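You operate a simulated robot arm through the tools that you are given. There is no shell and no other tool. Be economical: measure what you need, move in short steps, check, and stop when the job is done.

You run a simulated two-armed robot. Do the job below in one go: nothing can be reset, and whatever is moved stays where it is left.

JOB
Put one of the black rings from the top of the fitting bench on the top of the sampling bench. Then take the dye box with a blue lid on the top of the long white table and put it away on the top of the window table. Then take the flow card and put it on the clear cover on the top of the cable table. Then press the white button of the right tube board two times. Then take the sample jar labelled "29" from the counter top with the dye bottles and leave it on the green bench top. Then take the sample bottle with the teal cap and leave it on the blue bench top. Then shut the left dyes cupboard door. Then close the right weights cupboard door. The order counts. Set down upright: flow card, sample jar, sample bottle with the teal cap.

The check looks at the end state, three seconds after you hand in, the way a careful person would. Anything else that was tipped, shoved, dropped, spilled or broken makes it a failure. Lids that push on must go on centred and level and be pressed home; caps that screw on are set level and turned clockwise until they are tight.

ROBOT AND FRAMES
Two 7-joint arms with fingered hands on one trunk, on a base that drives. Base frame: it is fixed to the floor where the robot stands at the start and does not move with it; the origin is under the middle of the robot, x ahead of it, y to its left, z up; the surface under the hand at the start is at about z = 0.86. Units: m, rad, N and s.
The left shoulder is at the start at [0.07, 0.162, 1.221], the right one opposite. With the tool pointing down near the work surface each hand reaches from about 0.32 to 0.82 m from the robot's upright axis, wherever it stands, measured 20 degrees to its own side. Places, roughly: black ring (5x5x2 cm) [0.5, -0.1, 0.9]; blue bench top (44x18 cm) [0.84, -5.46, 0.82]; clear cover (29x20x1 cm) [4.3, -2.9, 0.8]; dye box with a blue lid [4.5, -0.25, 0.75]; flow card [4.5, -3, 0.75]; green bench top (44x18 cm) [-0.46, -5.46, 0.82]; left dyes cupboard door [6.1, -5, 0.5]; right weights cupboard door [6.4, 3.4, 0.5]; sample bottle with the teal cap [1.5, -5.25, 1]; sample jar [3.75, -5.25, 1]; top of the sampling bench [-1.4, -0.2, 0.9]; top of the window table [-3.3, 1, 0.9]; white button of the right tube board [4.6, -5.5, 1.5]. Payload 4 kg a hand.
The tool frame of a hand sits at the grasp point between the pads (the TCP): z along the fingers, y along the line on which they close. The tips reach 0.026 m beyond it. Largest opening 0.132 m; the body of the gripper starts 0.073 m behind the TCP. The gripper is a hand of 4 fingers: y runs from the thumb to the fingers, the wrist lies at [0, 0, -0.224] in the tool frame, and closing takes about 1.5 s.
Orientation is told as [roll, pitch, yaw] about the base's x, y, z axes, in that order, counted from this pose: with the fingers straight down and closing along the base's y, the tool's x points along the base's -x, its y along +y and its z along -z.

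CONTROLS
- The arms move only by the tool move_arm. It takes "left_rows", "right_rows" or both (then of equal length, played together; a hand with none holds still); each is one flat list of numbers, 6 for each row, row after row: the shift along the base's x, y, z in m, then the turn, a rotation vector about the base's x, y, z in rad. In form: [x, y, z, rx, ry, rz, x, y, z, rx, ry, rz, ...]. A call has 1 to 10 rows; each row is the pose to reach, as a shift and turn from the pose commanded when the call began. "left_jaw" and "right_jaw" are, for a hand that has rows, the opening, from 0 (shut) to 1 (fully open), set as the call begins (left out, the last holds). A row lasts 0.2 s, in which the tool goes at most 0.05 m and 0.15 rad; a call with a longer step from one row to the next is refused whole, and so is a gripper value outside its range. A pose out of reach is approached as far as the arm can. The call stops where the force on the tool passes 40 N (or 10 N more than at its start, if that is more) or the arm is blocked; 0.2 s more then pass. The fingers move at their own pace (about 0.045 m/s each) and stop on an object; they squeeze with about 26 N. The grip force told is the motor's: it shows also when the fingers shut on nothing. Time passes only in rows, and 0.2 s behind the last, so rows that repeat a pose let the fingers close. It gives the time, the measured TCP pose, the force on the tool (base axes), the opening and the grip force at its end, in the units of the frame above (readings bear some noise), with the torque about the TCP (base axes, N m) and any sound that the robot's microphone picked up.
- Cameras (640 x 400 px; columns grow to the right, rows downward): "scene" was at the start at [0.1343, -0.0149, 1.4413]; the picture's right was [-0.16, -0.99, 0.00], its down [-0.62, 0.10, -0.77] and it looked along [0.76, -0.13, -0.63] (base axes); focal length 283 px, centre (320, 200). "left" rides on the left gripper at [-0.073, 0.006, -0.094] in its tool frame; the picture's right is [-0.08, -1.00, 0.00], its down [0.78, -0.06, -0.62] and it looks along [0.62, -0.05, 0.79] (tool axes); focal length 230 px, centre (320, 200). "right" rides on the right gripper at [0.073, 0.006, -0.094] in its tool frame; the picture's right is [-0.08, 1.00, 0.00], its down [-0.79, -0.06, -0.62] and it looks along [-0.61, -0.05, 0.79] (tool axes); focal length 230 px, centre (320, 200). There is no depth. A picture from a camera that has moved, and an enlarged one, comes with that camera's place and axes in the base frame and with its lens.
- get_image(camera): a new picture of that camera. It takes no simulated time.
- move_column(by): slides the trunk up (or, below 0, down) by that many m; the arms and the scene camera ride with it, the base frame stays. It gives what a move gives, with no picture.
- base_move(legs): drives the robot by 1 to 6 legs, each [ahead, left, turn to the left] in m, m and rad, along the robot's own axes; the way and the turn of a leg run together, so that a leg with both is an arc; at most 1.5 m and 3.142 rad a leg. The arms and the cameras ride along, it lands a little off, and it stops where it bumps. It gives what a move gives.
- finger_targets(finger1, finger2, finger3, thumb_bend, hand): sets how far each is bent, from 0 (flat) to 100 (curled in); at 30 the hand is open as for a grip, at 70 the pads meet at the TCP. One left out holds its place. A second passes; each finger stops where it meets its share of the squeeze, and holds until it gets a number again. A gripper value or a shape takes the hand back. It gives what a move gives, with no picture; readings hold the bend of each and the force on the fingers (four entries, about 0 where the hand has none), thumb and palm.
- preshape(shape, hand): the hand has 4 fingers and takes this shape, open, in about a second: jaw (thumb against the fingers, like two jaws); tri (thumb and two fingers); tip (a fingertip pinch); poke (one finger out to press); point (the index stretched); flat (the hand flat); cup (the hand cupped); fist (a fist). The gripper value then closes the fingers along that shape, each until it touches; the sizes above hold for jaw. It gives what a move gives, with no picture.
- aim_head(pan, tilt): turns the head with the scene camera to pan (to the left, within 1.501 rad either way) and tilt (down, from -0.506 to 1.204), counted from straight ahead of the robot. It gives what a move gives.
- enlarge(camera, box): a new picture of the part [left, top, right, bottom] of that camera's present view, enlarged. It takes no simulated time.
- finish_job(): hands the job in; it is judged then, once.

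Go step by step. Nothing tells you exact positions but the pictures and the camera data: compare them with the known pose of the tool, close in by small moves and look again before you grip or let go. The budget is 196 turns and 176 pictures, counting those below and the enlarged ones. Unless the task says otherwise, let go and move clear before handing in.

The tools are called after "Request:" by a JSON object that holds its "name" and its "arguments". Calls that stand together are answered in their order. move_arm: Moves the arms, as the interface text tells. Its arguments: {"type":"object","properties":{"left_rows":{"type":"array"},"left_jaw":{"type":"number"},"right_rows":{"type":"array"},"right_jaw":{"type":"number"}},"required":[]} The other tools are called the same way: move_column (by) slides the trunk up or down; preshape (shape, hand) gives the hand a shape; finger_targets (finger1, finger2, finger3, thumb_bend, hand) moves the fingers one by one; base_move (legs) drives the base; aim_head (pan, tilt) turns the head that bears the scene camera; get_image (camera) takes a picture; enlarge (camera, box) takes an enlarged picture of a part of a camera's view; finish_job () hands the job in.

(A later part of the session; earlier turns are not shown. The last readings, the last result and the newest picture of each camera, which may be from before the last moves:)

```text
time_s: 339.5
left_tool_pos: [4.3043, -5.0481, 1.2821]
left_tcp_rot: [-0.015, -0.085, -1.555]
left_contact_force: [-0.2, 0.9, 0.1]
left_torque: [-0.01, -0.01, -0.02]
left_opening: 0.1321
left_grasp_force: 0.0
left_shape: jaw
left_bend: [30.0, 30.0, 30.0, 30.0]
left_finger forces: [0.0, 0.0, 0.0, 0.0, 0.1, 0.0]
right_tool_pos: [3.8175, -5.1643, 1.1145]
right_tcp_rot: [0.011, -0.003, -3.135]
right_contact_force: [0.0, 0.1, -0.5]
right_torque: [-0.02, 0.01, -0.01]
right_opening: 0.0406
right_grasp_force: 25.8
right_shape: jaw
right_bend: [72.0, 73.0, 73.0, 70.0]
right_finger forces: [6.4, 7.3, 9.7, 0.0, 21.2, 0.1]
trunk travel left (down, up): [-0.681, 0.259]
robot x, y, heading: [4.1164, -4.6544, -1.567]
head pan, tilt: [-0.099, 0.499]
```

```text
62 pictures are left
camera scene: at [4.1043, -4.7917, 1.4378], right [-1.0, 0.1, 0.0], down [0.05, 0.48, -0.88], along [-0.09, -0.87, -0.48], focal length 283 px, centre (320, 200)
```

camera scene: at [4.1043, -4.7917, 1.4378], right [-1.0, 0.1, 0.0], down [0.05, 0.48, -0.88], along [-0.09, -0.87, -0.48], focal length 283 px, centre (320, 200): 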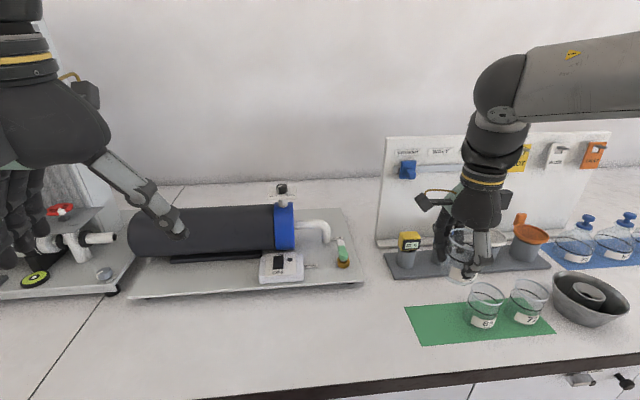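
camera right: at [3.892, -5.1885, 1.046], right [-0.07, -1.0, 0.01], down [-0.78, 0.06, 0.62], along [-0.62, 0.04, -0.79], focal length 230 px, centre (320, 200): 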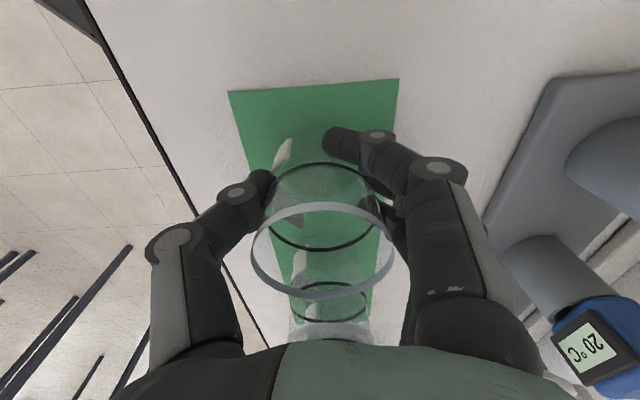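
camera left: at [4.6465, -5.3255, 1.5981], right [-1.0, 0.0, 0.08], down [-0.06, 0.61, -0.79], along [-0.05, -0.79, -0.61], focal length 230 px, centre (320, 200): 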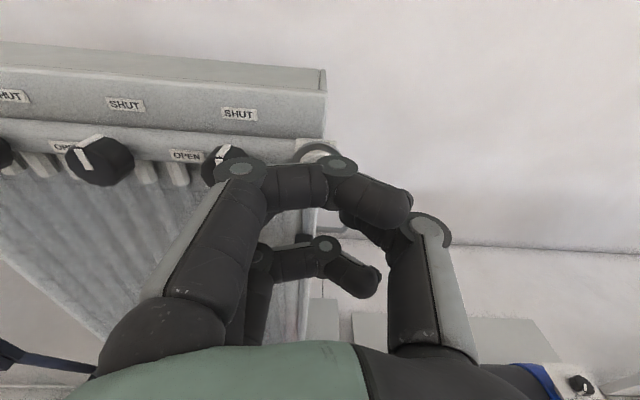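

The jar is lifted cleanly and the neighbours stand untouched. I'll retract it closer, back off a little and strafe along the counter toward -x.

Request:
{"name": "move_arm", "arguments": {"right_rows": [0, 0.03, 0.02, 0, 0, 0, 0, 0.06, 0.04, 0, 0, 0, 0, 0.09, 0.06, 0, 0, 0, 0, 0.11, 0.07, 0, 0, 0]}}

Request:
{"name": "base_move", "arguments": {"legs": [[-0.2, 0, 0], [0, -1.0, 0]]}}

Request:
{"name": "aim_head", "arguments": {"pan": -1.3, "tilt": 0.35}}

Request:
{"name": "get_image", "arguments": {"camera": "scene"}}

```text
time_s: 340.5
left_tool_pos: [4.3052, -5.0495, 1.2826]
left_tcp_rot: [-0.015, -0.086, -1.555]
left_contact_force: [1.4, 0.1, 1.0]
left_torque: [-0.02, -0.01, 0.01]
left_opening: 0.132
left_grasp_force: 0.1
left_shape: jaw
left_bend: [30.0, 30.0, 30.0, 30.0]
left_finger forces: [0.0, 0.0, 0.1, 0.1, 0.0, 0.0]
right_tool_pos: [3.8179, -5.0524, 1.1836]
right_tcp_rot: [0.01, -0.001, -3.137]
right_contact_force: [-0.6, -0.9, 0.3]
right_torque: [-0.02, 0.01, -0.02]
right_opening: 0.0404
right_grasp_force: 26.2
right_shape: jaw
right_bend: [72.0, 73.0, 73.0, 70.0]
right_finger forces: [6.4, 7.4, 9.7, 0.0, 21.2, 0.0]
trunk travel left (down, up): [-0.681, 0.259]
robot x, y, heading: [4.1107, -4.6493, -1.568]
head pan, tilt: [-0.099, 0.499]
```

```text
time_s: 346.8
left_tool_pos: [3.3214, -4.8448, 1.281]
left_tcp_rot: [-0.015, -0.084, -1.564]
left_contact_force: [0.2, -0.1, 0.0]
left_torque: [0.02, -0.01, 0.0]
left_opening: 0.1319
left_grasp_force: 0.0
left_shape: jaw
left_bend: [30.0, 30.0, 30.0, 30.0]
left_finger forces: [0.0, 0.0, 0.1, 0.0, 0.1, 0.0]
right_tool_pos: [2.8355, -4.846, 1.1833]
right_tcp_rot: [0.008, -0.003, 3.142]
right_contact_force: [-1.0, -0.6, -0.5]
right_torque: [0.01, -0.02, 0.01]
right_opening: 0.0407
right_grasp_force: 25.8
right_shape: jaw
right_bend: [72.0, 73.0, 73.0, 70.0]
right_finger forces: [6.3, 7.5, 9.6, 0.0, 21.3, 0.1]
trunk travel left (down, up): [-0.681, 0.259]
robot x, y, heading: [3.1319, -4.4443, -1.58]
head pan, tilt: [-0.099, 0.499]
```

```text
time_s: 348.2
left_tool_pos: [3.3204, -4.8457, 1.2818]
left_tcp_rot: [-0.017, -0.082, -1.563]
left_contact_force: [-0.4, -0.3, -0.9]
left_torque: [0.01, 0.0, 0.03]
left_opening: 0.1318
left_grasp_force: 0.1
left_shape: jaw
left_bend: [30.0, 30.0, 30.0, 30.0]
left_finger forces: [0.0, 0.0, 0.1, 0.0, 0.0, 0.0]
right_tool_pos: [2.8353, -4.8453, 1.1821]
right_tcp_rot: [0.009, -0.002, 3.14]
right_contact_force: [0.4, 0.1, 0.5]
right_torque: [-0.02, 0.02, 0.01]
right_opening: 0.0406
right_grasp_force: 25.7
right_shape: jaw
right_bend: [72.0, 73.0, 73.0, 70.0]
right_finger forces: [6.3, 7.4, 9.7, 0.1, 21.3, 0.1]
trunk travel left (down, up): [-0.681, 0.259]
robot x, y, heading: [3.1319, -4.4449, -1.574]
head pan, tilt: [-1.3, 0.351]
```

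```text
61 pictures are left
camera scene: at [3.042, -4.5205, 1.4514], right [-0.26, 0.97, 0.0], down [0.33, 0.09, -0.94], along [-0.91, -0.24, -0.34], focal length 283 px, centre (320, 200)
```

scene: 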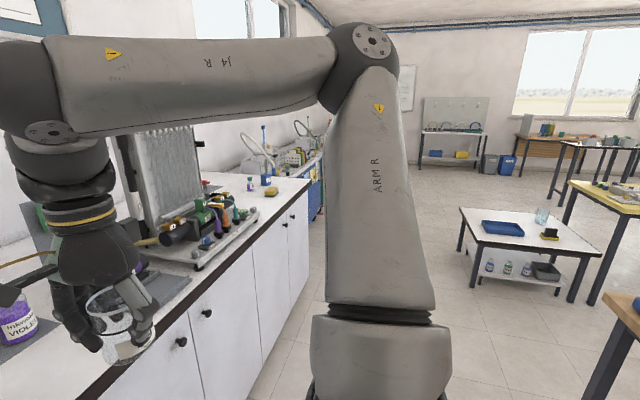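

The corridor along the counter is free toward the coloured benches. I'll keep strafing to x ≈ 0.2 and look at the benches.

Request:
{"name": "base_move", "arguments": {"legs": [[0, -1.5, 0], [0, -1.4, 0]]}}

Request:
{"name": "aim_head", "arguments": {"pan": -0.4, "tilt": 0.45}}

Request:
{"name": "get_image", "arguments": {"camera": "scene"}}

```text
time_s: 362.2
left_tool_pos: [0.4237, -4.791, 1.2817]
left_tcp_rot: [-0.015, -0.083, -1.571]
left_contact_force: [0.0, -0.4, 0.2]
left_torque: [0.0, 0.03, -0.02]
left_opening: 0.1321
left_grasp_force: 0.1
left_shape: jaw
left_bend: [30.0, 30.0, 30.0, 30.0]
left_finger forces: [0.0, 0.1, 0.0, 0.0, 0.0, 0.0]
right_tool_pos: [-0.0639, -4.789, 1.1828]
right_tcp_rot: [0.008, -0.004, 3.132]
right_contact_force: [0.2, 0.6, 0.0]
right_torque: [0.01, 0.0, -0.02]
right_opening: 0.0407
right_grasp_force: 26.8
right_shape: jaw
right_bend: [72.0, 73.0, 73.0, 70.0]
right_finger forces: [6.4, 7.4, 9.6, 0.0, 21.2, 0.0]
trunk travel left (down, up): [-0.681, 0.259]
robot x, y, heading: [0.2353, -4.3855, -1.59]
head pan, tilt: [-1.3, 0.351]
```

```text
time_s: 363.4
left_tool_pos: [0.4232, -4.7907, 1.2824]
left_tcp_rot: [-0.015, -0.083, -1.571]
left_contact_force: [-0.3, -0.9, -0.5]
left_torque: [0.0, 0.02, 0.02]
left_opening: 0.1318
left_grasp_force: 0.1
left_shape: jaw
left_bend: [30.0, 30.0, 30.0, 30.0]
left_finger forces: [0.0, 0.0, 0.1, 0.1, 0.0, 0.0]
right_tool_pos: [-0.0637, -4.7875, 1.1826]
right_tcp_rot: [0.008, -0.002, 3.134]
right_contact_force: [-1.5, -0.5, -0.1]
right_torque: [0.03, -0.01, 0.0]
right_opening: 0.0402
right_grasp_force: 26.8
right_shape: jaw
right_bend: [72.0, 73.0, 73.0, 70.0]
right_finger forces: [6.3, 7.4, 9.7, 0.1, 21.2, 0.0]
trunk travel left (down, up): [-0.681, 0.259]
robot x, y, heading: [0.2347, -4.3909, -1.592]
head pan, tilt: [-0.4, 0.45]
```

```text
60 pictures are left
camera scene: at [0.1992, -4.5248, 1.4422], right [-0.91, 0.4, 0.0], down [0.18, 0.4, -0.9], along [-0.36, -0.82, -0.44], focal length 283 px, centre (320, 200)
```

scene: 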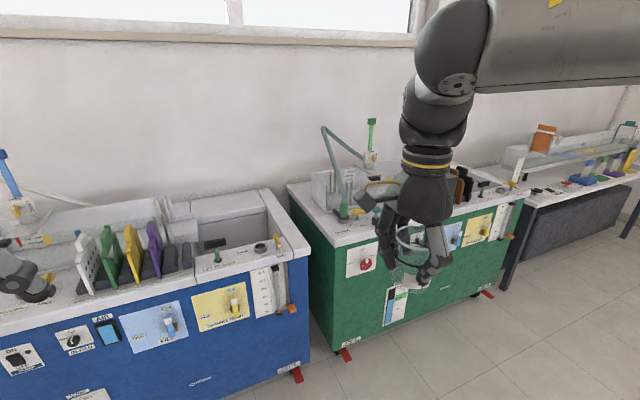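

The blue and green benches are ahead. I'll move in front of the green one to see its top.

Request:
{"name": "base_move", "arguments": {"legs": [[0, -0.4, 0.02]]}}

Request:
{"name": "aim_head", "arguments": {"pan": -0.1, "tilt": 0.6}}

Request:
{"name": "get_image", "arguments": {"camera": "scene"}}

```text
time_s: 365.9
left_tool_pos: [0.0339, -4.7848, 1.2816]
left_tcp_rot: [-0.018, -0.083, -1.549]
left_contact_force: [0.9, -0.3, -0.1]
left_torque: [-0.01, 0.0, -0.05]
left_opening: 0.1318
left_grasp_force: 0.0
left_shape: jaw
left_bend: [30.0, 30.0, 30.0, 30.0]
left_finger forces: [0.0, 0.0, 0.0, 0.0, 0.1, 0.0]
right_tool_pos: [-0.4543, -4.792, 1.1823]
right_tcp_rot: [0.009, -0.003, -3.129]
right_contact_force: [0.4, -0.2, 0.1]
right_torque: [0.01, 0.02, 0.0]
right_opening: 0.0406
right_grasp_force: 25.6
right_shape: jaw
right_bend: [72.0, 73.0, 73.0, 70.0]
right_finger forces: [6.4, 7.6, 9.8, 0.0, 21.2, 0.0]
trunk travel left (down, up): [-0.681, 0.259]
robot x, y, heading: [-0.1602, -4.3867, -1.568]
head pan, tilt: [-0.4, 0.45]
```

```text
time_s: 366.7
left_tool_pos: [0.0337, -4.785, 1.2821]
left_tcp_rot: [-0.016, -0.084, -1.548]
left_contact_force: [0.8, 0.4, 0.2]
left_torque: [0.02, -0.02, -0.01]
left_opening: 0.1318
left_grasp_force: 0.0
left_shape: jaw
left_bend: [30.0, 30.0, 30.0, 30.0]
left_finger forces: [0.0, 0.0, 0.0, 0.0, 0.0, 0.0]
right_tool_pos: [-0.4536, -4.7917, 1.1834]
right_tcp_rot: [0.007, -0.002, -3.131]
right_contact_force: [0.0, -0.3, -0.6]
right_torque: [0.01, 0.0, 0.01]
right_opening: 0.0407
right_grasp_force: 25.3
right_shape: jaw
right_bend: [72.0, 73.0, 73.0, 70.0]
right_finger forces: [6.4, 7.5, 9.9, 0.0, 21.3, 0.1]
trunk travel left (down, up): [-0.681, 0.259]
robot x, y, heading: [-0.1597, -4.3875, -1.567]
head pan, tilt: [-0.099, 0.6]
```

```text
59 pictures are left
camera scene: at [-0.1699, -4.5266, 1.4287], right [-1.0, 0.1, 0.0], down [0.05, 0.56, -0.83], along [-0.08, -0.82, -0.56], focal length 283 px, centre (320, 200)
```

scene: 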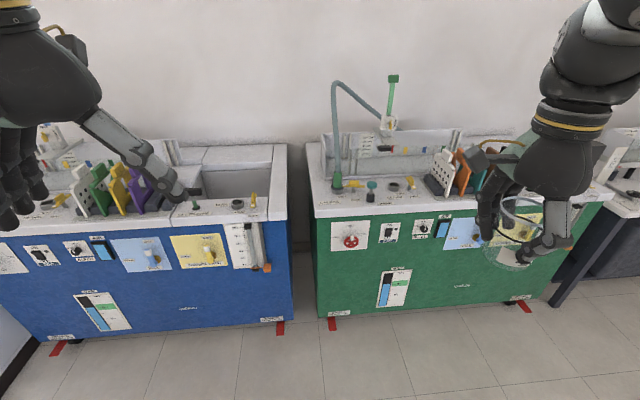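

Request:
{"name": "enlarge", "arguments": {"camera": "scene", "box": [300, 120, 480, 220]}}

```text
3.56 times, centred on (390, 170) of scene
camera zoom: at [-0.1699, -4.5266, 1.4287], right [-1.0, 0.1, 0.0], down [0.05, 0.56, -0.83], along [-0.08, -0.82, -0.56], focal length 1007 px, centre (71, 307)
```

zoom: 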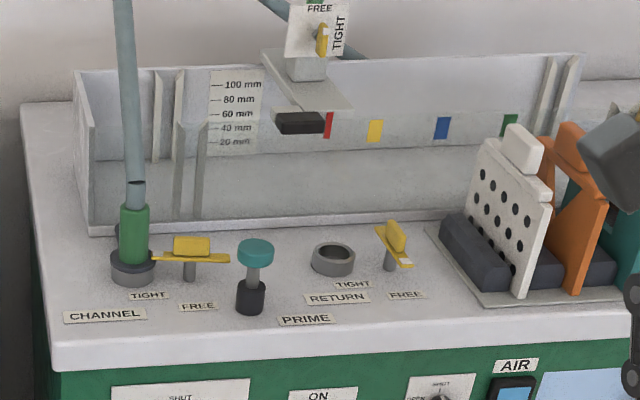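

The strip at the left of the green top is crowded with knobs. I'll move a little right and look at the whole top for a clear place.

Request:
{"name": "base_move", "arguments": {"legs": [[0, -0.55, 0]]}}

Request:
{"name": "aim_head", "arguments": {"pan": 0.1, "tilt": 0.7}}

Request:
{"name": "get_image", "arguments": {"camera": "scene"}}

```text
time_s: 369.9
left_tool_pos: [-0.5227, -4.789, 1.2826]
left_tcp_rot: [-0.017, -0.083, -1.547]
left_contact_force: [0.5, 1.1, -0.6]
left_torque: [0.02, 0.02, -0.01]
left_opening: 0.132
left_grasp_force: 0.0
left_shape: jaw
left_bend: [30.0, 30.0, 30.0, 30.0]
left_finger forces: [0.0, 0.0, 0.0, 0.0, 0.0, 0.0]
right_tool_pos: [-1.0115, -4.797, 1.1829]
right_tcp_rot: [0.01, -0.003, -3.127]
right_contact_force: [-0.2, -0.1, -0.6]
right_torque: [-0.02, 0.02, -0.04]
right_opening: 0.0406
right_grasp_force: 26.2
right_shape: jaw
right_bend: [72.0, 73.0, 73.0, 70.0]
right_finger forces: [6.4, 7.6, 9.8, 0.1, 21.2, 0.1]
trunk travel left (down, up): [-0.681, 0.259]
robot x, y, heading: [-0.7189, -4.3891, -1.562]
head pan, tilt: [-0.099, 0.6]
```

```text
time_s: 370.6
left_tool_pos: [-0.5254, -4.7877, 1.2807]
left_tcp_rot: [-0.015, -0.084, -1.547]
left_contact_force: [-0.5, -0.6, -0.3]
left_torque: [-0.01, -0.02, 0.01]
left_opening: 0.1319
left_grasp_force: 0.1
left_shape: jaw
left_bend: [30.0, 30.0, 30.0, 30.0]
left_finger forces: [0.0, 0.0, 0.0, 0.0, 0.0, 0.0]
right_tool_pos: [-1.012, -4.7956, 1.1823]
right_tcp_rot: [0.009, 0.0, -3.127]
right_contact_force: [-0.4, -1.6, -0.2]
right_torque: [0.0, -0.02, 0.04]
right_opening: 0.0407
right_grasp_force: 25.9
right_shape: jaw
right_bend: [72.0, 73.0, 73.0, 70.0]
right_finger forces: [6.4, 7.5, 9.9, 0.0, 21.2, 0.0]
trunk travel left (down, up): [-0.681, 0.259]
robot x, y, heading: [-0.7205, -4.3906, -1.563]
head pan, tilt: [0.099, 0.7]
```

```text
57 pictures are left
camera scene: at [-0.7116, -4.5267, 1.42], right [-0.99, -0.11, 0.0], down [-0.07, 0.64, -0.77], along [0.08, -0.76, -0.64], focal length 283 px, centre (320, 200)
```

scene: 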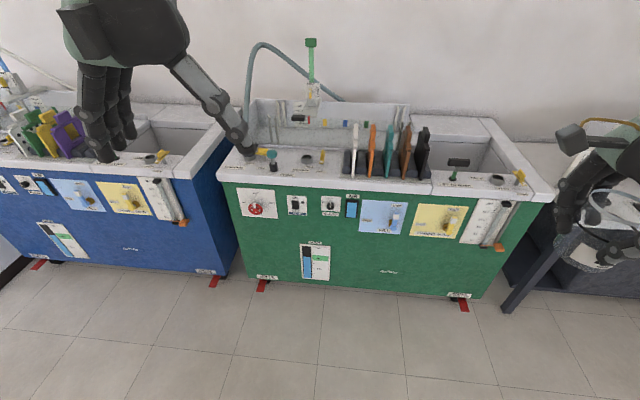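

Request:
{"name": "enlarge", "arguments": {"camera": "scene", "box": [210, 90, 550, 220]}}

```text
1.88 times, centred on (380, 155) of scene
camera zoom: at [-0.7116, -4.5267, 1.42], right [-0.99, -0.11, 0.0], down [-0.07, 0.64, -0.77], along [0.08, -0.76, -0.64], focal length 533 px, centre (207, 285)
```

zoom: 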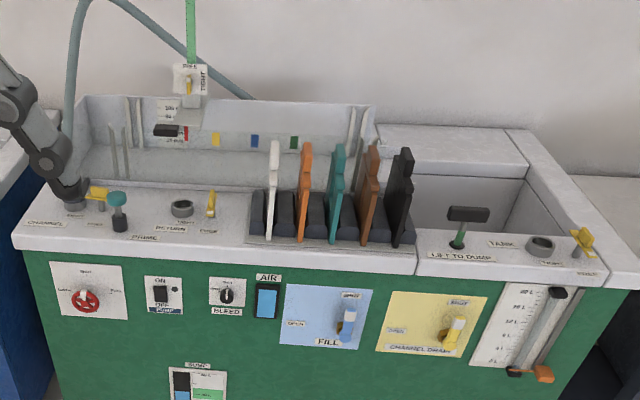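

I located the fittings: ring at (-0.56, -5.455), prime knob (-0.447, -5.40), tap pipe (-0.33, -5.465). The jar fits at (-0.49, -5.465) between them, so I'll take up the stance for that.

Request:
{"name": "base_move", "arguments": {"legs": [[0, 0.53, -0.008], [0.5, 0, 0]]}}

Request:
{"name": "aim_head", "arguments": {"pan": -0.3, "tilt": 0.85}}

Request:
{"name": "get_image", "arguments": {"camera": "scene"}}

Request:
{"name": "get_image", "arguments": {"camera": "right"}}

```text
time_s: 376.3
left_tool_pos: [-0.0128, -5.2959, 1.2818]
left_tcp_rot: [-0.015, -0.085, -1.563]
left_contact_force: [-0.5, -0.4, 0.4]
left_torque: [0.02, -0.02, 0.01]
left_opening: 0.1319
left_grasp_force: 0.0
left_shape: jaw
left_bend: [30.0, 30.0, 30.0, 30.0]
left_finger forces: [0.0, 0.0, 0.0, 0.0, 0.0, 0.1]
right_tool_pos: [-0.5002, -5.2958, 1.1824]
right_tcp_rot: [0.011, -0.003, 3.142]
right_contact_force: [-0.5, 0.0, -1.2]
right_torque: [0.0, -0.01, -0.04]
right_opening: 0.0406
right_grasp_force: 26.0
right_shape: jaw
right_bend: [72.0, 73.0, 73.0, 70.0]
right_finger forces: [6.5, 7.5, 9.8, 0.0, 21.4, 0.0]
trunk travel left (down, up): [-0.681, 0.259]
robot x, y, heading: [-0.2045, -4.8949, -1.578]
head pan, tilt: [0.099, 0.7]
```

```text
time_s: 377.1
left_tool_pos: [-0.0129, -5.2979, 1.2822]
left_tcp_rot: [-0.015, -0.084, -1.562]
left_contact_force: [0.0, -0.5, 0.1]
left_torque: [0.04, 0.01, 0.01]
left_opening: 0.132
left_grasp_force: 0.0
left_shape: jaw
left_bend: [30.0, 30.0, 30.0, 30.0]
left_finger forces: [0.0, 0.1, 0.0, 0.0, 0.1, 0.0]
right_tool_pos: [-0.5011, -5.2987, 1.1826]
right_tcp_rot: [0.008, -0.003, 3.142]
right_contact_force: [-0.2, 0.9, -1.7]
right_torque: [0.03, -0.02, 0.0]
right_opening: 0.0403
right_grasp_force: 25.3
right_shape: jaw
right_bend: [72.0, 73.0, 73.0, 70.0]
right_finger forces: [6.4, 7.5, 9.9, 0.0, 21.3, 0.0]
trunk travel left (down, up): [-0.681, 0.259]
robot x, y, heading: [-0.1954, -4.8995, -1.576]
head pan, tilt: [-0.3, 0.85]
```

```text
55 pictures are left
camera scene: at [-0.2265, -5.023, 1.4077], right [-0.95, 0.3, 0.0], down [0.23, 0.72, -0.66], along [-0.2, -0.63, -0.75], focal length 283 px, centre (320, 200)
```

scene: 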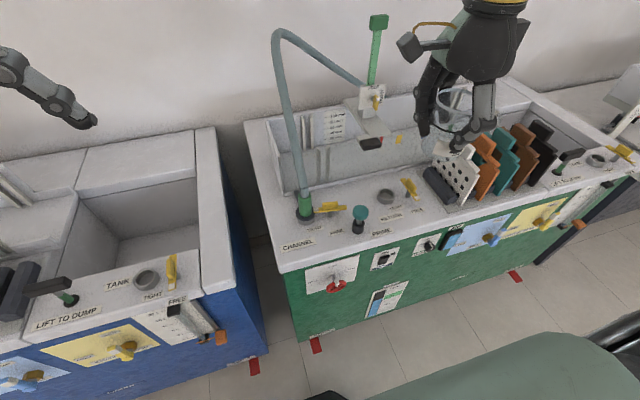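

```text
54 pictures are left
camera right: at [-0.4267, -5.3026, 1.2765], right [-0.08, -1.0, 0.01], down [-0.78, 0.07, 0.62], along [-0.62, 0.04, -0.79], focal length 230 px, centre (320, 200)
```

right: 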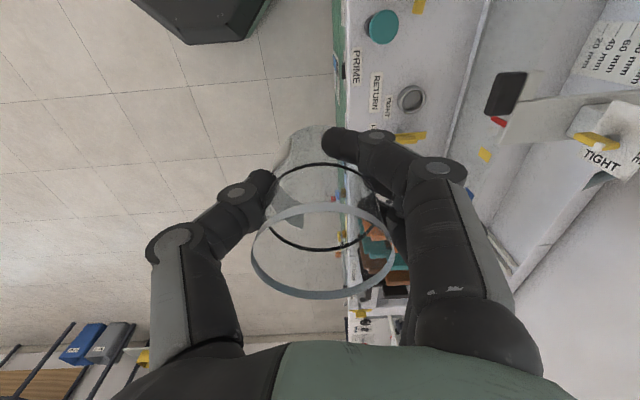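

The point gauge's black block at (-0.50, -5.49, z 1.0) overhangs that spot. If the hand were turned 180° (thumb behind, fingers in front), I could set the jar nearer the front edge at (-0.515, -5.388). I'll test that rotation in the air.

Request:
{"name": "move_arm", "arguments": {"right_rows": [-0.02, 0.01, 0, 0, 0, 0.149, -0.03, 0.02, 0, 0, 0, 0.298, -0.04, 0.03, 0, 0, 0, 0.447, -0.04, 0.03, 0, 0, 0, 0.596, -0.04, 0.03, 0, 0, 0, 0.745, -0.04, 0.03, 0, 0, 0, 0.894, -0.04, 0.03, 0, 0, 0, 1.043, -0.04, 0.03, 0, 0, 0, 1.192, -0.04, 0.03, 0, 0, 0, 1.341, -0.04, 0.03, 0, 0, 0, 1.49]}}

Request:
{"name": "move_arm", "arguments": {"right_rows": [0, 0, 0, 0, 0, 0.149, 0, 0, 0, 0, 0, 0.298, 0, 0, 0, 0, 0, 0.447, 0, 0, 0, 0, 0, 0.596, 0, 0, 0, 0, 0, 0.745, 0, 0, 0, 0, 0, 0.894, 0, 0, 0, 0, 0, 1.043, 0, 0, 0, 0, 0, 1.192, 0, 0, 0, 0, 0, 1.341, 0, 0, 0, 0, 0, 1.49]}}

Request:
{"name": "get_image", "arguments": {"camera": "scene"}}

```text
time_s: 379.3
left_tool_pos: [-0.0135, -5.2973, 1.2818]
left_tcp_rot: [-0.017, -0.084, -1.561]
left_contact_force: [-0.5, -0.2, -0.3]
left_torque: [-0.02, 0.04, 0.0]
left_opening: 0.1316
left_grasp_force: 0.0
left_shape: jaw
left_bend: [30.0, 30.0, 30.0, 30.0]
left_finger forces: [0.0, 0.1, 0.1, 0.1, 0.0, 0.0]
right_tool_pos: [-0.5403, -5.2672, 1.1839]
right_tcp_rot: [0.011, -0.003, -1.649]
right_contact_force: [0.3, 0.4, -0.1]
right_torque: [0.01, -0.02, -0.01]
right_opening: 0.0404
right_grasp_force: 26.1
right_shape: jaw
right_bend: [72.0, 73.0, 73.0, 70.0]
right_finger forces: [6.0, 7.5, 9.9, 0.0, 21.3, 0.0]
trunk travel left (down, up): [-0.681, 0.259]
robot x, y, heading: [-0.2028, -4.8959, -1.57]
head pan, tilt: [-0.3, 0.85]
```

```text
time_s: 381.5
left_tool_pos: [-0.0125, -5.2971, 1.2818]
left_tcp_rot: [-0.015, -0.083, -1.562]
left_contact_force: [-0.4, 0.4, 0.4]
left_torque: [-0.01, 0.03, 0.01]
left_opening: 0.1321
left_grasp_force: 0.2
left_shape: jaw
left_bend: [30.0, 30.0, 30.0, 30.0]
left_finger forces: [0.0, 0.0, 0.0, 0.0, 0.0, 0.1]
right_tool_pos: [-0.5397, -5.2671, 1.1826]
right_tcp_rot: [0.011, -0.004, -0.158]
right_contact_force: [-0.3, 0.2, -0.8]
right_torque: [0.03, 0.01, 0.0]
right_opening: 0.0402
right_grasp_force: 26.4
right_shape: jaw
right_bend: [72.0, 73.0, 73.0, 70.0]
right_finger forces: [5.9, 7.5, 10.1, 0.1, 21.3, 0.1]
trunk travel left (down, up): [-0.681, 0.259]
robot x, y, heading: [-0.2026, -4.8953, -1.579]
head pan, tilt: [-0.3, 0.85]
```

```text
53 pictures are left
camera scene: at [-0.2265, -5.0229, 1.4077], right [-0.95, 0.3, 0.0], down [0.23, 0.72, -0.66], along [-0.2, -0.63, -0.75], focal length 283 px, centre (320, 200)
```

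scene: 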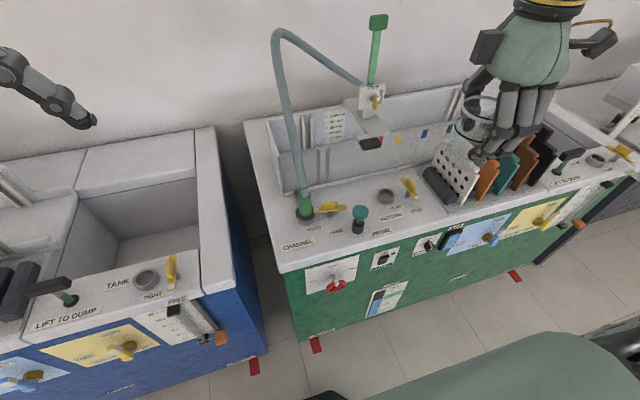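

The rotation works, and the thumb is now on the far side. I'll finish the yaw, move over the target at a safe height, and check clearance to the gauge block.

Request:
{"name": "move_arm", "arguments": {"right_rows": [0.008, -0.035, 0, 0, 0, 0.05, 0.016, -0.07, -0.01, 0, 0, 0.1, 0.025, -0.1, -0.03, 0, 0, 0.15, 0.025, -0.115, -0.05, 0, 0, 0.15]}}

Request:
{"name": "get_image", "arguments": {"camera": "right"}}

Request:
{"name": "enlarge", "arguments": {"camera": "scene", "box": [280, 80, 480, 260]}}

```text
time_s: 382.5
left_tool_pos: [-0.0122, -5.2989, 1.2817]
left_tcp_rot: [-0.016, -0.082, -1.562]
left_contact_force: [0.5, -0.4, -0.4]
left_torque: [0.0, 0.01, -0.06]
left_opening: 0.1318
left_grasp_force: 0.1
left_shape: jaw
left_bend: [30.0, 30.0, 30.0, 30.0]
left_finger forces: [0.1, 0.0, 0.0, 0.1, 0.0, 0.0]
right_tool_pos: [-0.5143, -5.3833, 1.1319]
right_tcp_rot: [0.011, -0.004, -0.011]
right_contact_force: [0.4, -0.1, -1.0]
right_torque: [0.0, 0.04, -0.02]
right_opening: 0.0402
right_grasp_force: 26.2
right_shape: jaw
right_bend: [72.0, 73.0, 73.0, 70.0]
right_finger forces: [5.9, 7.6, 10.2, 0.1, 21.3, 0.1]
trunk travel left (down, up): [-0.681, 0.259]
robot x, y, heading: [-0.201, -4.8971, -1.581]
head pan, tilt: [-0.3, 0.85]
```

```text
52 pictures are left
camera right: at [-0.5876, -5.3779, 1.2254], right [0.09, 1.0, 0.01], down [0.78, -0.08, 0.62], along [0.62, -0.05, -0.79], focal length 230 px, centre (320, 200)
```

right: 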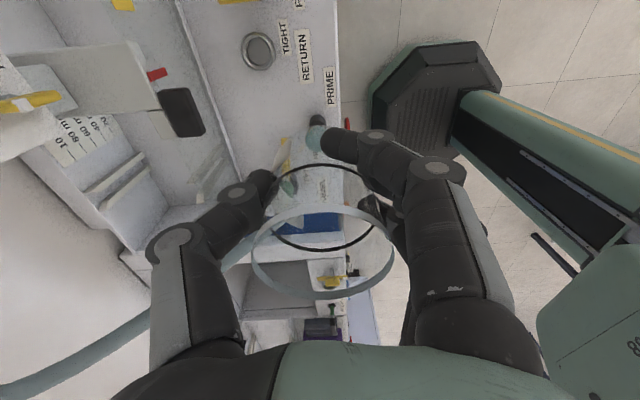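

```text
2.22 times, centred on (380, 170) of scene
camera zoom: at [-0.2269, -5.0244, 1.4076], right [-0.95, 0.3, 0.0], down [0.23, 0.72, -0.66], along [-0.2, -0.63, -0.75], focal length 629 px, centre (187, 267)
```

zoom: 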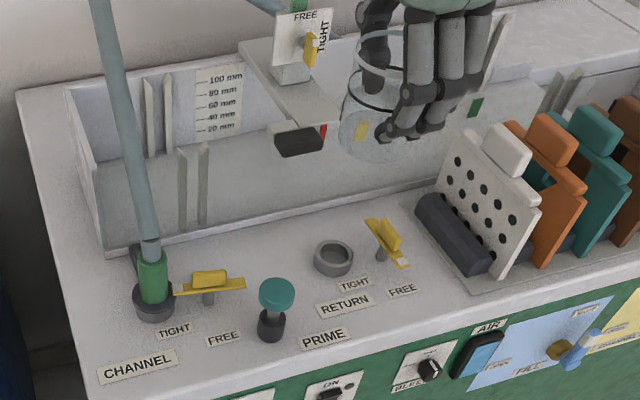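

The block's front edge is really at y ≈ -5.51, leaving about 5 cm clearance. I'll descend at (-0.522, -5.392), stopping just above the top to check.

Request:
{"name": "move_arm", "arguments": {"right_rows": [-0.004, -0.005, -0.04, 0, 0, 0.01, -0.008, -0.009, -0.08, 0, 0, 0.01, -0.008, -0.009, -0.12, 0, 0, 0.01, -0.008, -0.009, -0.16, 0, 0, 0.01, -0.008, -0.009, -0.195, 0, 0, 0.01, -0.008, -0.009, -0.225, 0, 0, 0.01]}}

Request:
{"name": "enlarge", "arguments": {"camera": "scene", "box": [300, 80, 480, 260]}}

Request:
{"name": "get_image", "arguments": {"camera": "right"}}

```text
time_s: 383.9
left_tool_pos: [-0.0128, -5.298, 1.2816]
left_tcp_rot: [-0.016, -0.084, -1.563]
left_contact_force: [0.2, -0.3, 0.0]
left_torque: [0.03, -0.02, 0.0]
left_opening: 0.1318
left_grasp_force: 0.0
left_shape: jaw
left_bend: [30.0, 30.0, 30.0, 30.0]
left_finger forces: [0.0, 0.1, 0.1, 0.0, 0.0, 0.0]
right_tool_pos: [-0.5227, -5.391, 0.9077]
right_tcp_rot: [0.009, -0.003, -0.005]
right_contact_force: [-0.3, 0.4, -0.5]
right_torque: [0.01, 0.02, 0.01]
right_opening: 0.04
right_grasp_force: 25.0
right_shape: jaw
right_bend: [72.0, 73.0, 73.0, 70.0]
right_finger forces: [5.8, 7.6, 10.4, 0.0, 21.4, 0.0]
trunk travel left (down, up): [-0.681, 0.259]
robot x, y, heading: [-0.2014, -4.8959, -1.574]
head pan, tilt: [-0.3, 0.85]
```

```text
2.22 times, centred on (390, 170) of scene
camera zoom: at [-0.2269, -5.0236, 1.4077], right [-0.95, 0.3, 0.0], down [0.23, 0.72, -0.66], along [-0.2, -0.63, -0.75], focal length 629 px, centre (164, 267)
```

zoom: 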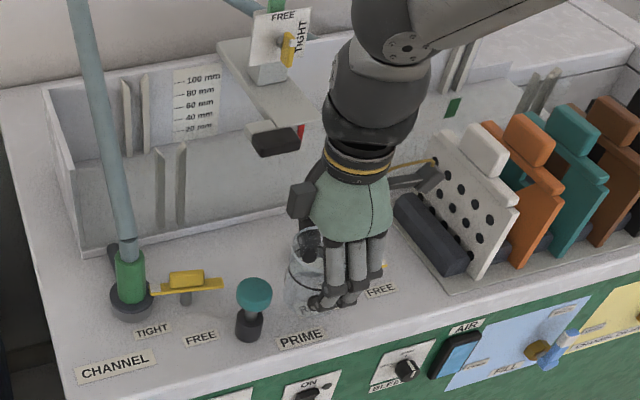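

```text
49 pictures are left
camera right: at [-0.5958, -5.3862, 1.0013], right [0.08, 1.0, 0.01], down [0.78, -0.07, 0.62], along [0.62, -0.04, -0.79], focal length 230 px, centre (320, 200)
```

right: 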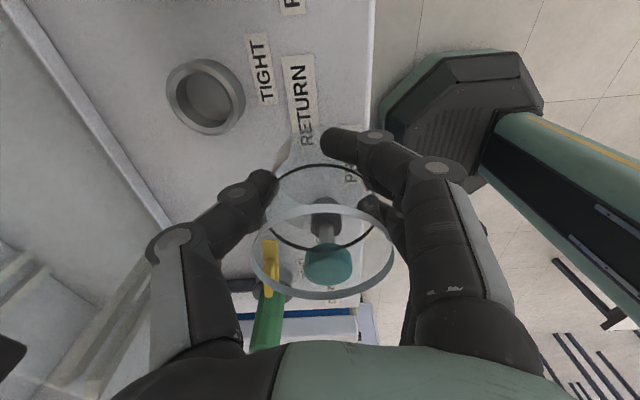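

All clear: ring and knob are beside the jar. I'll lower slowly until contact.

Request:
{"name": "move_arm", "arguments": {"right_rows": [0, 0, -0.008, 0, 0, 0, 0, 0, -0.014, 0, 0, 0, 0, 0, -0.018, 0, 0, 0, 0, 0, -0.022, 0, 0, 0]}}

```text
time_s: 384.9
left_tool_pos: [-0.0134, -5.2971, 1.2826]
left_tcp_rot: [-0.017, -0.084, -1.563]
left_contact_force: [-0.5, -0.7, 0.0]
left_torque: [0.0, -0.03, 0.03]
left_opening: 0.1318
left_grasp_force: 0.0
left_shape: jaw
left_bend: [30.0, 30.0, 30.0, 30.0]
left_finger forces: [0.0, 0.0, 0.1, 0.1, 0.1, 0.0]
right_tool_pos: [-0.5226, -5.3923, 0.8846]
right_tcp_rot: [0.008, -0.002, -0.001]
right_contact_force: [0.6, -0.4, -0.5]
right_torque: [-0.01, -0.01, 0.0]
right_opening: 0.04
right_grasp_force: 25.6
right_shape: jaw
right_bend: [72.0, 73.0, 73.0, 70.0]
right_finger forces: [5.8, 7.6, 10.4, 0.0, 21.3, 0.1]
trunk travel left (down, up): [-0.681, 0.259]
robot x, y, heading: [-0.2009, -4.9001, -1.579]
head pan, tilt: [-0.3, 0.85]
```

Request:
{"name": "move_arm", "arguments": {"right_rows": [0, 0, -0.003, 0, 0, 0, 0, 0, -0.005, 0, 0, 0, 0, 0, -0.007, 0, 0, 0]}}

Request:
{"name": "enlarge", "arguments": {"camera": "scene", "box": [340, 130, 450, 240]}}

```text
time_s: 385.7
left_tool_pos: [-0.0126, -5.297, 1.2818]
left_tcp_rot: [-0.015, -0.082, -1.562]
left_contact_force: [1.0, -0.5, 0.1]
left_torque: [-0.01, 0.01, -0.03]
left_opening: 0.1317
left_grasp_force: 0.1
left_shape: jaw
left_bend: [30.0, 30.0, 30.0, 30.0]
left_finger forces: [0.1, 0.0, 0.1, 0.0, 0.0, 0.0]
right_tool_pos: [-0.5233, -5.3929, 0.878]
right_tcp_rot: [0.008, -0.004, 0.0]
right_contact_force: [0.6, -0.7, -1.1]
right_torque: [-0.02, -0.01, 0.01]
right_opening: 0.0402
right_grasp_force: 26.4
right_shape: jaw
right_bend: [72.0, 73.0, 73.0, 70.0]
right_finger forces: [5.9, 7.6, 10.5, 0.0, 21.3, 0.1]
trunk travel left (down, up): [-0.681, 0.259]
robot x, y, heading: [-0.2028, -4.8996, -1.572]
head pan, tilt: [-0.3, 0.85]
```

```text
3.64 times, centred on (395, 185) of scene
camera zoom: at [-0.2266, -5.0229, 1.4077], right [-0.95, 0.3, 0.0], down [0.23, 0.72, -0.66], along [-0.2, -0.63, -0.75], focal length 1030 px, centre (47, 254)
```

zoom: 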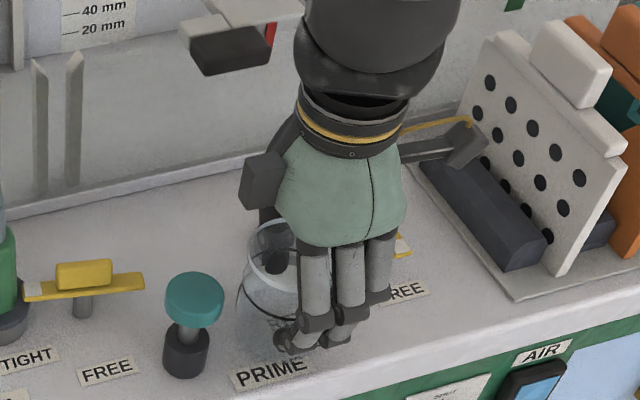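

Request:
{"name": "move_arm", "arguments": {"right_rows": [0, 0, -0.002, 0, 0, 0, 0, 0, -0.004, 0, 0, 0, 0, 0, -0.006, 0, 0, 0]}}

```text
time_s: 386.5
left_tool_pos: [-0.0133, -5.296, 1.2818]
left_tcp_rot: [-0.015, -0.083, -1.562]
left_contact_force: [-0.2, 0.8, -1.3]
left_torque: [0.01, 0.0, -0.03]
left_opening: 0.1321
left_grasp_force: 0.0
left_shape: jaw
left_bend: [30.0, 30.0, 30.0, 30.0]
left_finger forces: [0.1, 0.0, 0.0, 0.1, 0.0, 0.0]
right_tool_pos: [-0.5234, -5.3916, 0.8735]
right_tcp_rot: [0.01, -0.004, -0.004]
right_contact_force: [-0.6, 0.0, 0.2]
right_torque: [-0.02, -0.02, -0.01]
right_opening: 0.0402
right_grasp_force: 26.3
right_shape: jaw
right_bend: [72.0, 73.0, 73.0, 70.0]
right_finger forces: [5.8, 7.4, 10.5, 0.1, 21.3, 0.0]
trunk travel left (down, up): [-0.681, 0.259]
robot x, y, heading: [-0.2036, -4.8969, -1.575]
head pan, tilt: [-0.3, 0.85]
```

Request:
{"name": "move_arm", "arguments": {"right_rows": [0, 0, -0.002, 0, 0, 0, 0, 0, -0.004, 0, 0, 0, 0, 0, -0.006, 0, 0, 0]}}

```text
time_s: 387.3
left_tool_pos: [-0.0124, -5.2946, 1.2824]
left_tcp_rot: [-0.018, -0.086, -1.565]
left_contact_force: [-0.8, 1.0, -0.2]
left_torque: [-0.01, -0.02, -0.03]
left_opening: 0.1317
left_grasp_force: 0.1
left_shape: jaw
left_bend: [30.0, 30.0, 30.0, 30.0]
left_finger forces: [0.0, 0.1, 0.0, 0.0, 0.1, 0.0]
right_tool_pos: [-0.5232, -5.3916, 0.8697]
right_tcp_rot: [0.003, -0.001, -0.004]
right_contact_force: [-4.8, 0.2, 25.6]
right_torque: [0.07, -0.08, 0.04]
right_opening: 0.0406
right_grasp_force: 26.3
right_shape: jaw
right_bend: [72.0, 74.0, 74.0, 71.0]
right_finger forces: [7.3, 9.8, 12.1, 0.0, 27.1, 0.0]
trunk travel left (down, up): [-0.681, 0.259]
robot x, y, heading: [-0.2026, -4.8991, -1.581]
head pan, tilt: [-0.3, 0.85]
```

The jar is down. I'll relieve the pressure, open partway, and check before rising.

Request:
{"name": "move_arm", "arguments": {"right_rows": [0, 0, 0.003, 0, 0, 0, 0, 0, 0.003, 0, 0, 0]}}

Request:
{"name": "move_arm", "arguments": {"right_rows": [0, 0, 0, 0, 0, 0, 0, 0, 0, 0, 0, 0, 0, 0, 0, 0, 0, 0, 0, 0, 0, 0, 0, 0], "right_jaw": 0.68}}

Request:
{"name": "get_image", "arguments": {"camera": "right"}}

```text
time_s: 387.9
left_tool_pos: [-0.0135, -5.2961, 1.283]
left_tcp_rot: [-0.018, -0.084, -1.563]
left_contact_force: [-0.6, -0.5, 0.6]
left_torque: [-0.02, 0.0, 0.04]
left_opening: 0.1322
left_grasp_force: 0.0
left_shape: jaw
left_bend: [30.0, 30.0, 30.0, 30.0]
left_finger forces: [0.1, 0.0, 0.0, 0.1, 0.0, 0.0]
right_tool_pos: [-0.5232, -5.3907, 0.871]
right_tcp_rot: [0.009, -0.002, -0.001]
right_contact_force: [-2.8, -3.0, 16.9]
right_torque: [-0.06, -0.04, -0.06]
right_opening: 0.0406
right_grasp_force: 25.6
right_shape: jaw
right_bend: [72.0, 74.0, 74.0, 71.0]
right_finger forces: [6.6, 8.6, 11.0, 0.0, 26.8, 0.0]
trunk travel left (down, up): [-0.681, 0.259]
robot x, y, heading: [-0.203, -4.8978, -1.579]
head pan, tilt: [-0.3, 0.85]
```

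```text
time_s: 388.9
left_tool_pos: [-0.0135, -5.2975, 1.2816]
left_tcp_rot: [-0.015, -0.084, -1.563]
left_contact_force: [-0.1, -0.9, 0.5]
left_torque: [-0.01, 0.0, 0.0]
left_opening: 0.132
left_grasp_force: 0.2
left_shape: jaw
left_bend: [30.0, 30.0, 30.0, 30.0]
left_finger forces: [0.0, 0.0, 0.1, 0.1, 0.0, 0.1]
right_tool_pos: [-0.5231, -5.3909, 0.8705]
right_tcp_rot: [0.01, -0.003, -0.002]
right_contact_force: [-1.2, 0.4, 0.6]
right_torque: [0.0, -0.03, 0.01]
right_opening: 0.0895
right_grasp_force: 0.0
right_shape: jaw
right_bend: [69.0, 69.0, 69.0, 65.0]
right_finger forces: [0.0, 0.1, 0.0, 0.0, 0.0, 0.1]
trunk travel left (down, up): [-0.681, 0.259]
robot x, y, heading: [-0.2036, -4.8982, -1.577]
head pan, tilt: [-0.3, 0.85]
```

```text
47 pictures are left
camera right: at [-0.5963, -5.3864, 0.963], right [0.08, 1.0, 0.01], down [0.78, -0.07, 0.62], along [0.62, -0.04, -0.79], focal length 230 px, centre (320, 200)
```

right: 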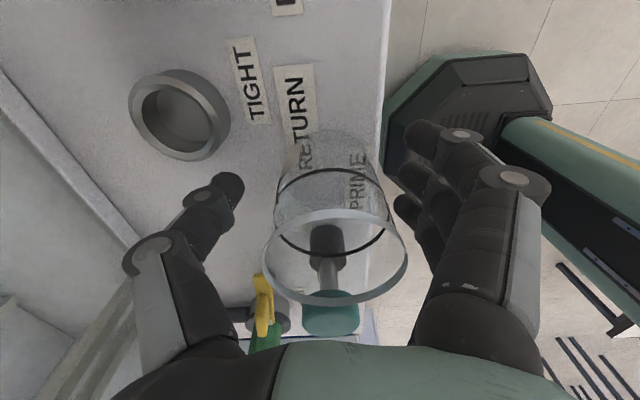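

Released. I'll rise straight up and inspect the jar.

Request:
{"name": "move_arm", "arguments": {"right_rows": [0, 0, 0.04, 0, 0, 0, 0, 0, 0.08, 0, 0, 0, 0, 0, 0.12, 0, 0, 0, 0, 0.02, 0.16, 0, 0, 0, 0, 0.05, 0.2, 0, 0, 0, 0, 0.08, 0.23, 0, 0, 0]}}

Request:
{"name": "enlarge", "arguments": {"camera": "scene", "box": [340, 130, 450, 240]}}

```text
time_s: 390.3
left_tool_pos: [-0.0128, -5.2952, 1.2821]
left_tcp_rot: [-0.016, -0.085, -1.563]
left_contact_force: [0.7, 1.2, -0.3]
left_torque: [-0.02, -0.04, -0.04]
left_opening: 0.1319
left_grasp_force: 0.0
left_shape: jaw
left_bend: [30.0, 30.0, 30.0, 30.0]
left_finger forces: [0.0, 0.0, 0.0, 0.0, 0.1, 0.0]
right_tool_pos: [-0.5209, -5.31, 1.0991]
right_tcp_rot: [0.009, -0.003, -0.001]
right_contact_force: [0.1, 0.6, -0.2]
right_torque: [-0.02, -0.01, 0.03]
right_opening: 0.0895
right_grasp_force: 0.0
right_shape: jaw
right_bend: [69.0, 69.0, 69.0, 65.0]
right_finger forces: [0.0, 0.1, 0.1, 0.0, 0.1, 0.0]
trunk travel left (down, up): [-0.681, 0.259]
robot x, y, heading: [-0.201, -4.8969, -1.575]
head pan, tilt: [-0.3, 0.85]
```

```text
3.64 times, centred on (395, 185) of scene
camera zoom: at [-0.2264, -5.0208, 1.4079], right [-0.95, 0.3, 0.0], down [0.23, 0.72, -0.66], along [-0.2, -0.63, -0.75], focal length 1030 px, centre (47, 254)
```

zoom: 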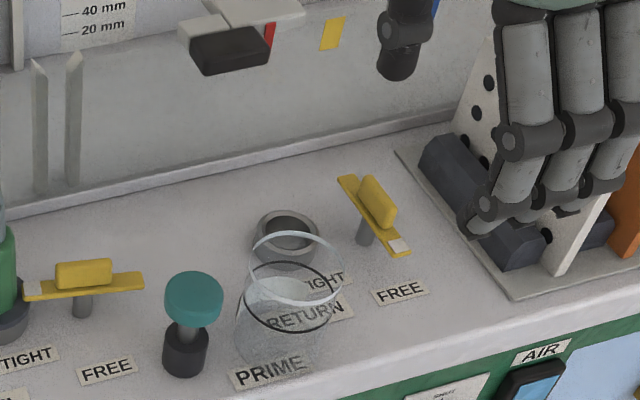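

Jar 29 stands upright on the green bench top. Next is the teal-capped bottle at about (1.5, -5.25); I'll back off, strafe left and look.

Request:
{"name": "base_move", "arguments": {"legs": [[-0.45, 0, 0], [0, 1.45, 0.005]]}}

Request:
{"name": "aim_head", "arguments": {"pan": 0, "tilt": 0.55}}

Request:
{"name": "get_image", "arguments": {"camera": "scene"}}

```text
time_s: 399.9
left_tool_pos: [1.4385, -4.8569, 1.2827]
left_tcp_rot: [-0.015, -0.085, -1.563]
left_contact_force: [-0.3, -0.8, -0.2]
left_torque: [0.01, -0.03, 0.0]
left_opening: 0.1318
left_grasp_force: 0.1
left_shape: jaw
left_bend: [30.0, 30.0, 30.0, 30.0]
left_finger forces: [0.0, 0.0, 0.0, 0.1, 0.0, 0.0]
right_tool_pos: [0.9307, -4.8706, 1.0988]
right_tcp_rot: [0.011, -0.004, -0.005]
right_contact_force: [0.4, 1.3, -1.0]
right_torque: [0.0, -0.03, -0.01]
right_opening: 0.0897
right_grasp_force: 0.1
right_shape: jaw
right_bend: [69.0, 69.0, 69.0, 65.0]
right_finger forces: [0.1, 0.0, 0.1, 0.1, 0.1, 0.0]
trunk travel left (down, up): [-0.681, 0.259]
robot x, y, heading: [1.2472, -4.4586, -1.576]
head pan, tilt: [-0.3, 0.85]
```

```text
time_s: 400.6
left_tool_pos: [1.4397, -4.8553, 1.2827]
left_tcp_rot: [-0.015, -0.085, -1.565]
left_contact_force: [0.7, -0.6, -0.1]
left_torque: [0.01, 0.0, -0.01]
left_opening: 0.1325
left_grasp_force: 0.0
left_shape: jaw
left_bend: [30.0, 30.0, 30.0, 30.0]
left_finger forces: [0.0, 0.0, 0.0, 0.0, 0.0, 0.1]
right_tool_pos: [0.9304, -4.8715, 1.0995]
right_tcp_rot: [0.012, -0.004, -0.004]
right_contact_force: [0.1, -0.4, 0.3]
right_torque: [0.03, 0.02, 0.01]
right_opening: 0.0897
right_grasp_force: 0.0
right_shape: jaw
right_bend: [69.0, 69.0, 69.0, 65.0]
right_finger forces: [0.1, 0.0, 0.1, 0.0, 0.0, 0.0]
trunk travel left (down, up): [-0.681, 0.259]
robot x, y, heading: [1.2479, -4.4544, -1.58]
head pan, tilt: [0.0, 0.55]
```

```text
45 pictures are left
camera scene: at [1.2481, -4.5971, 1.4331], right [-1.0, 0.01, 0.0], down [0.0, 0.52, -0.85], along [-0.01, -0.85, -0.52], focal length 283 px, centre (320, 200)
```

scene: 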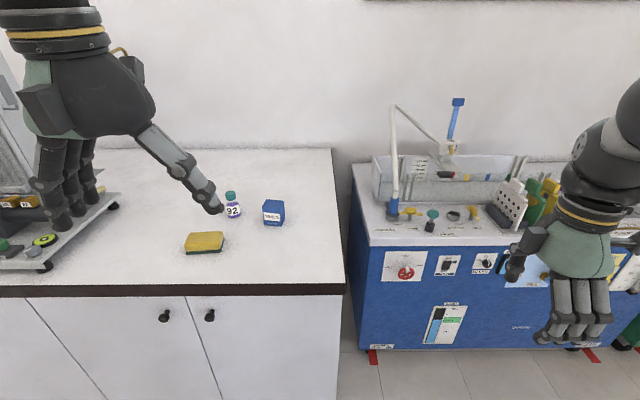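

The bottle "92" with a teal cap is at the left; the blue bench has the same layout as the green one, shifted by +1.30 in x. I'll zoom in on both.

Request:
{"name": "enlarge", "arguments": {"camera": "scene", "box": [160, 170, 320, 270]}}

Request:
{"name": "enlarge", "arguments": {"camera": "scene", "box": [350, 140, 540, 260]}}

```text
4.00 times, centred on (240, 220) of scene
camera zoom: at [1.2481, -4.5971, 1.4331], right [-1.0, 0.01, 0.0], down [0.0, 0.52, -0.85], along [-0.01, -0.85, -0.52], focal length 1133 px, centre (640, 120)
```

zoom: 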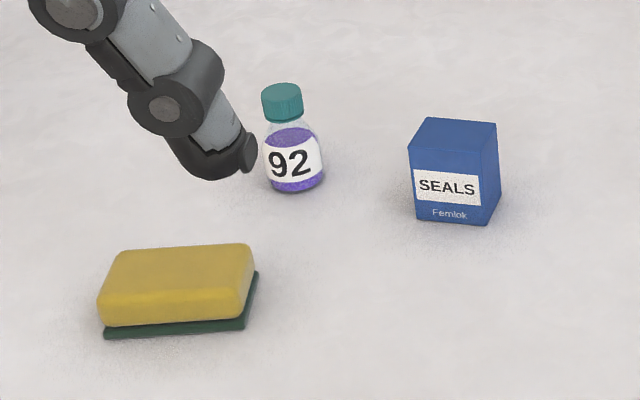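

```text
3.33 times, centred on (445, 200) of scene
camera zoom: at [1.2481, -4.5971, 1.4331], right [-1.0, 0.01, 0.0], down [0.0, 0.52, -0.85], along [-0.01, -0.85, -0.52], focal length 944 px, centre (-97, 200)
```

zoom: 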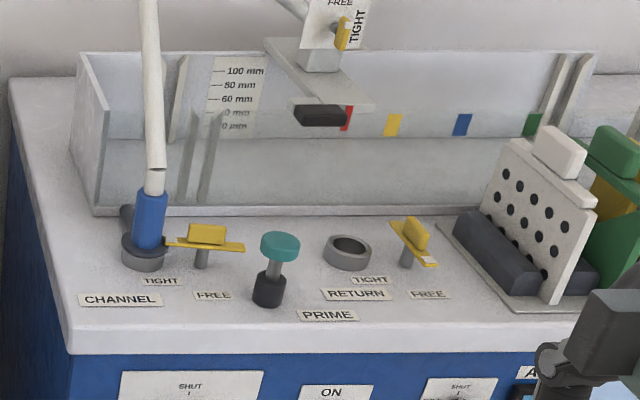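

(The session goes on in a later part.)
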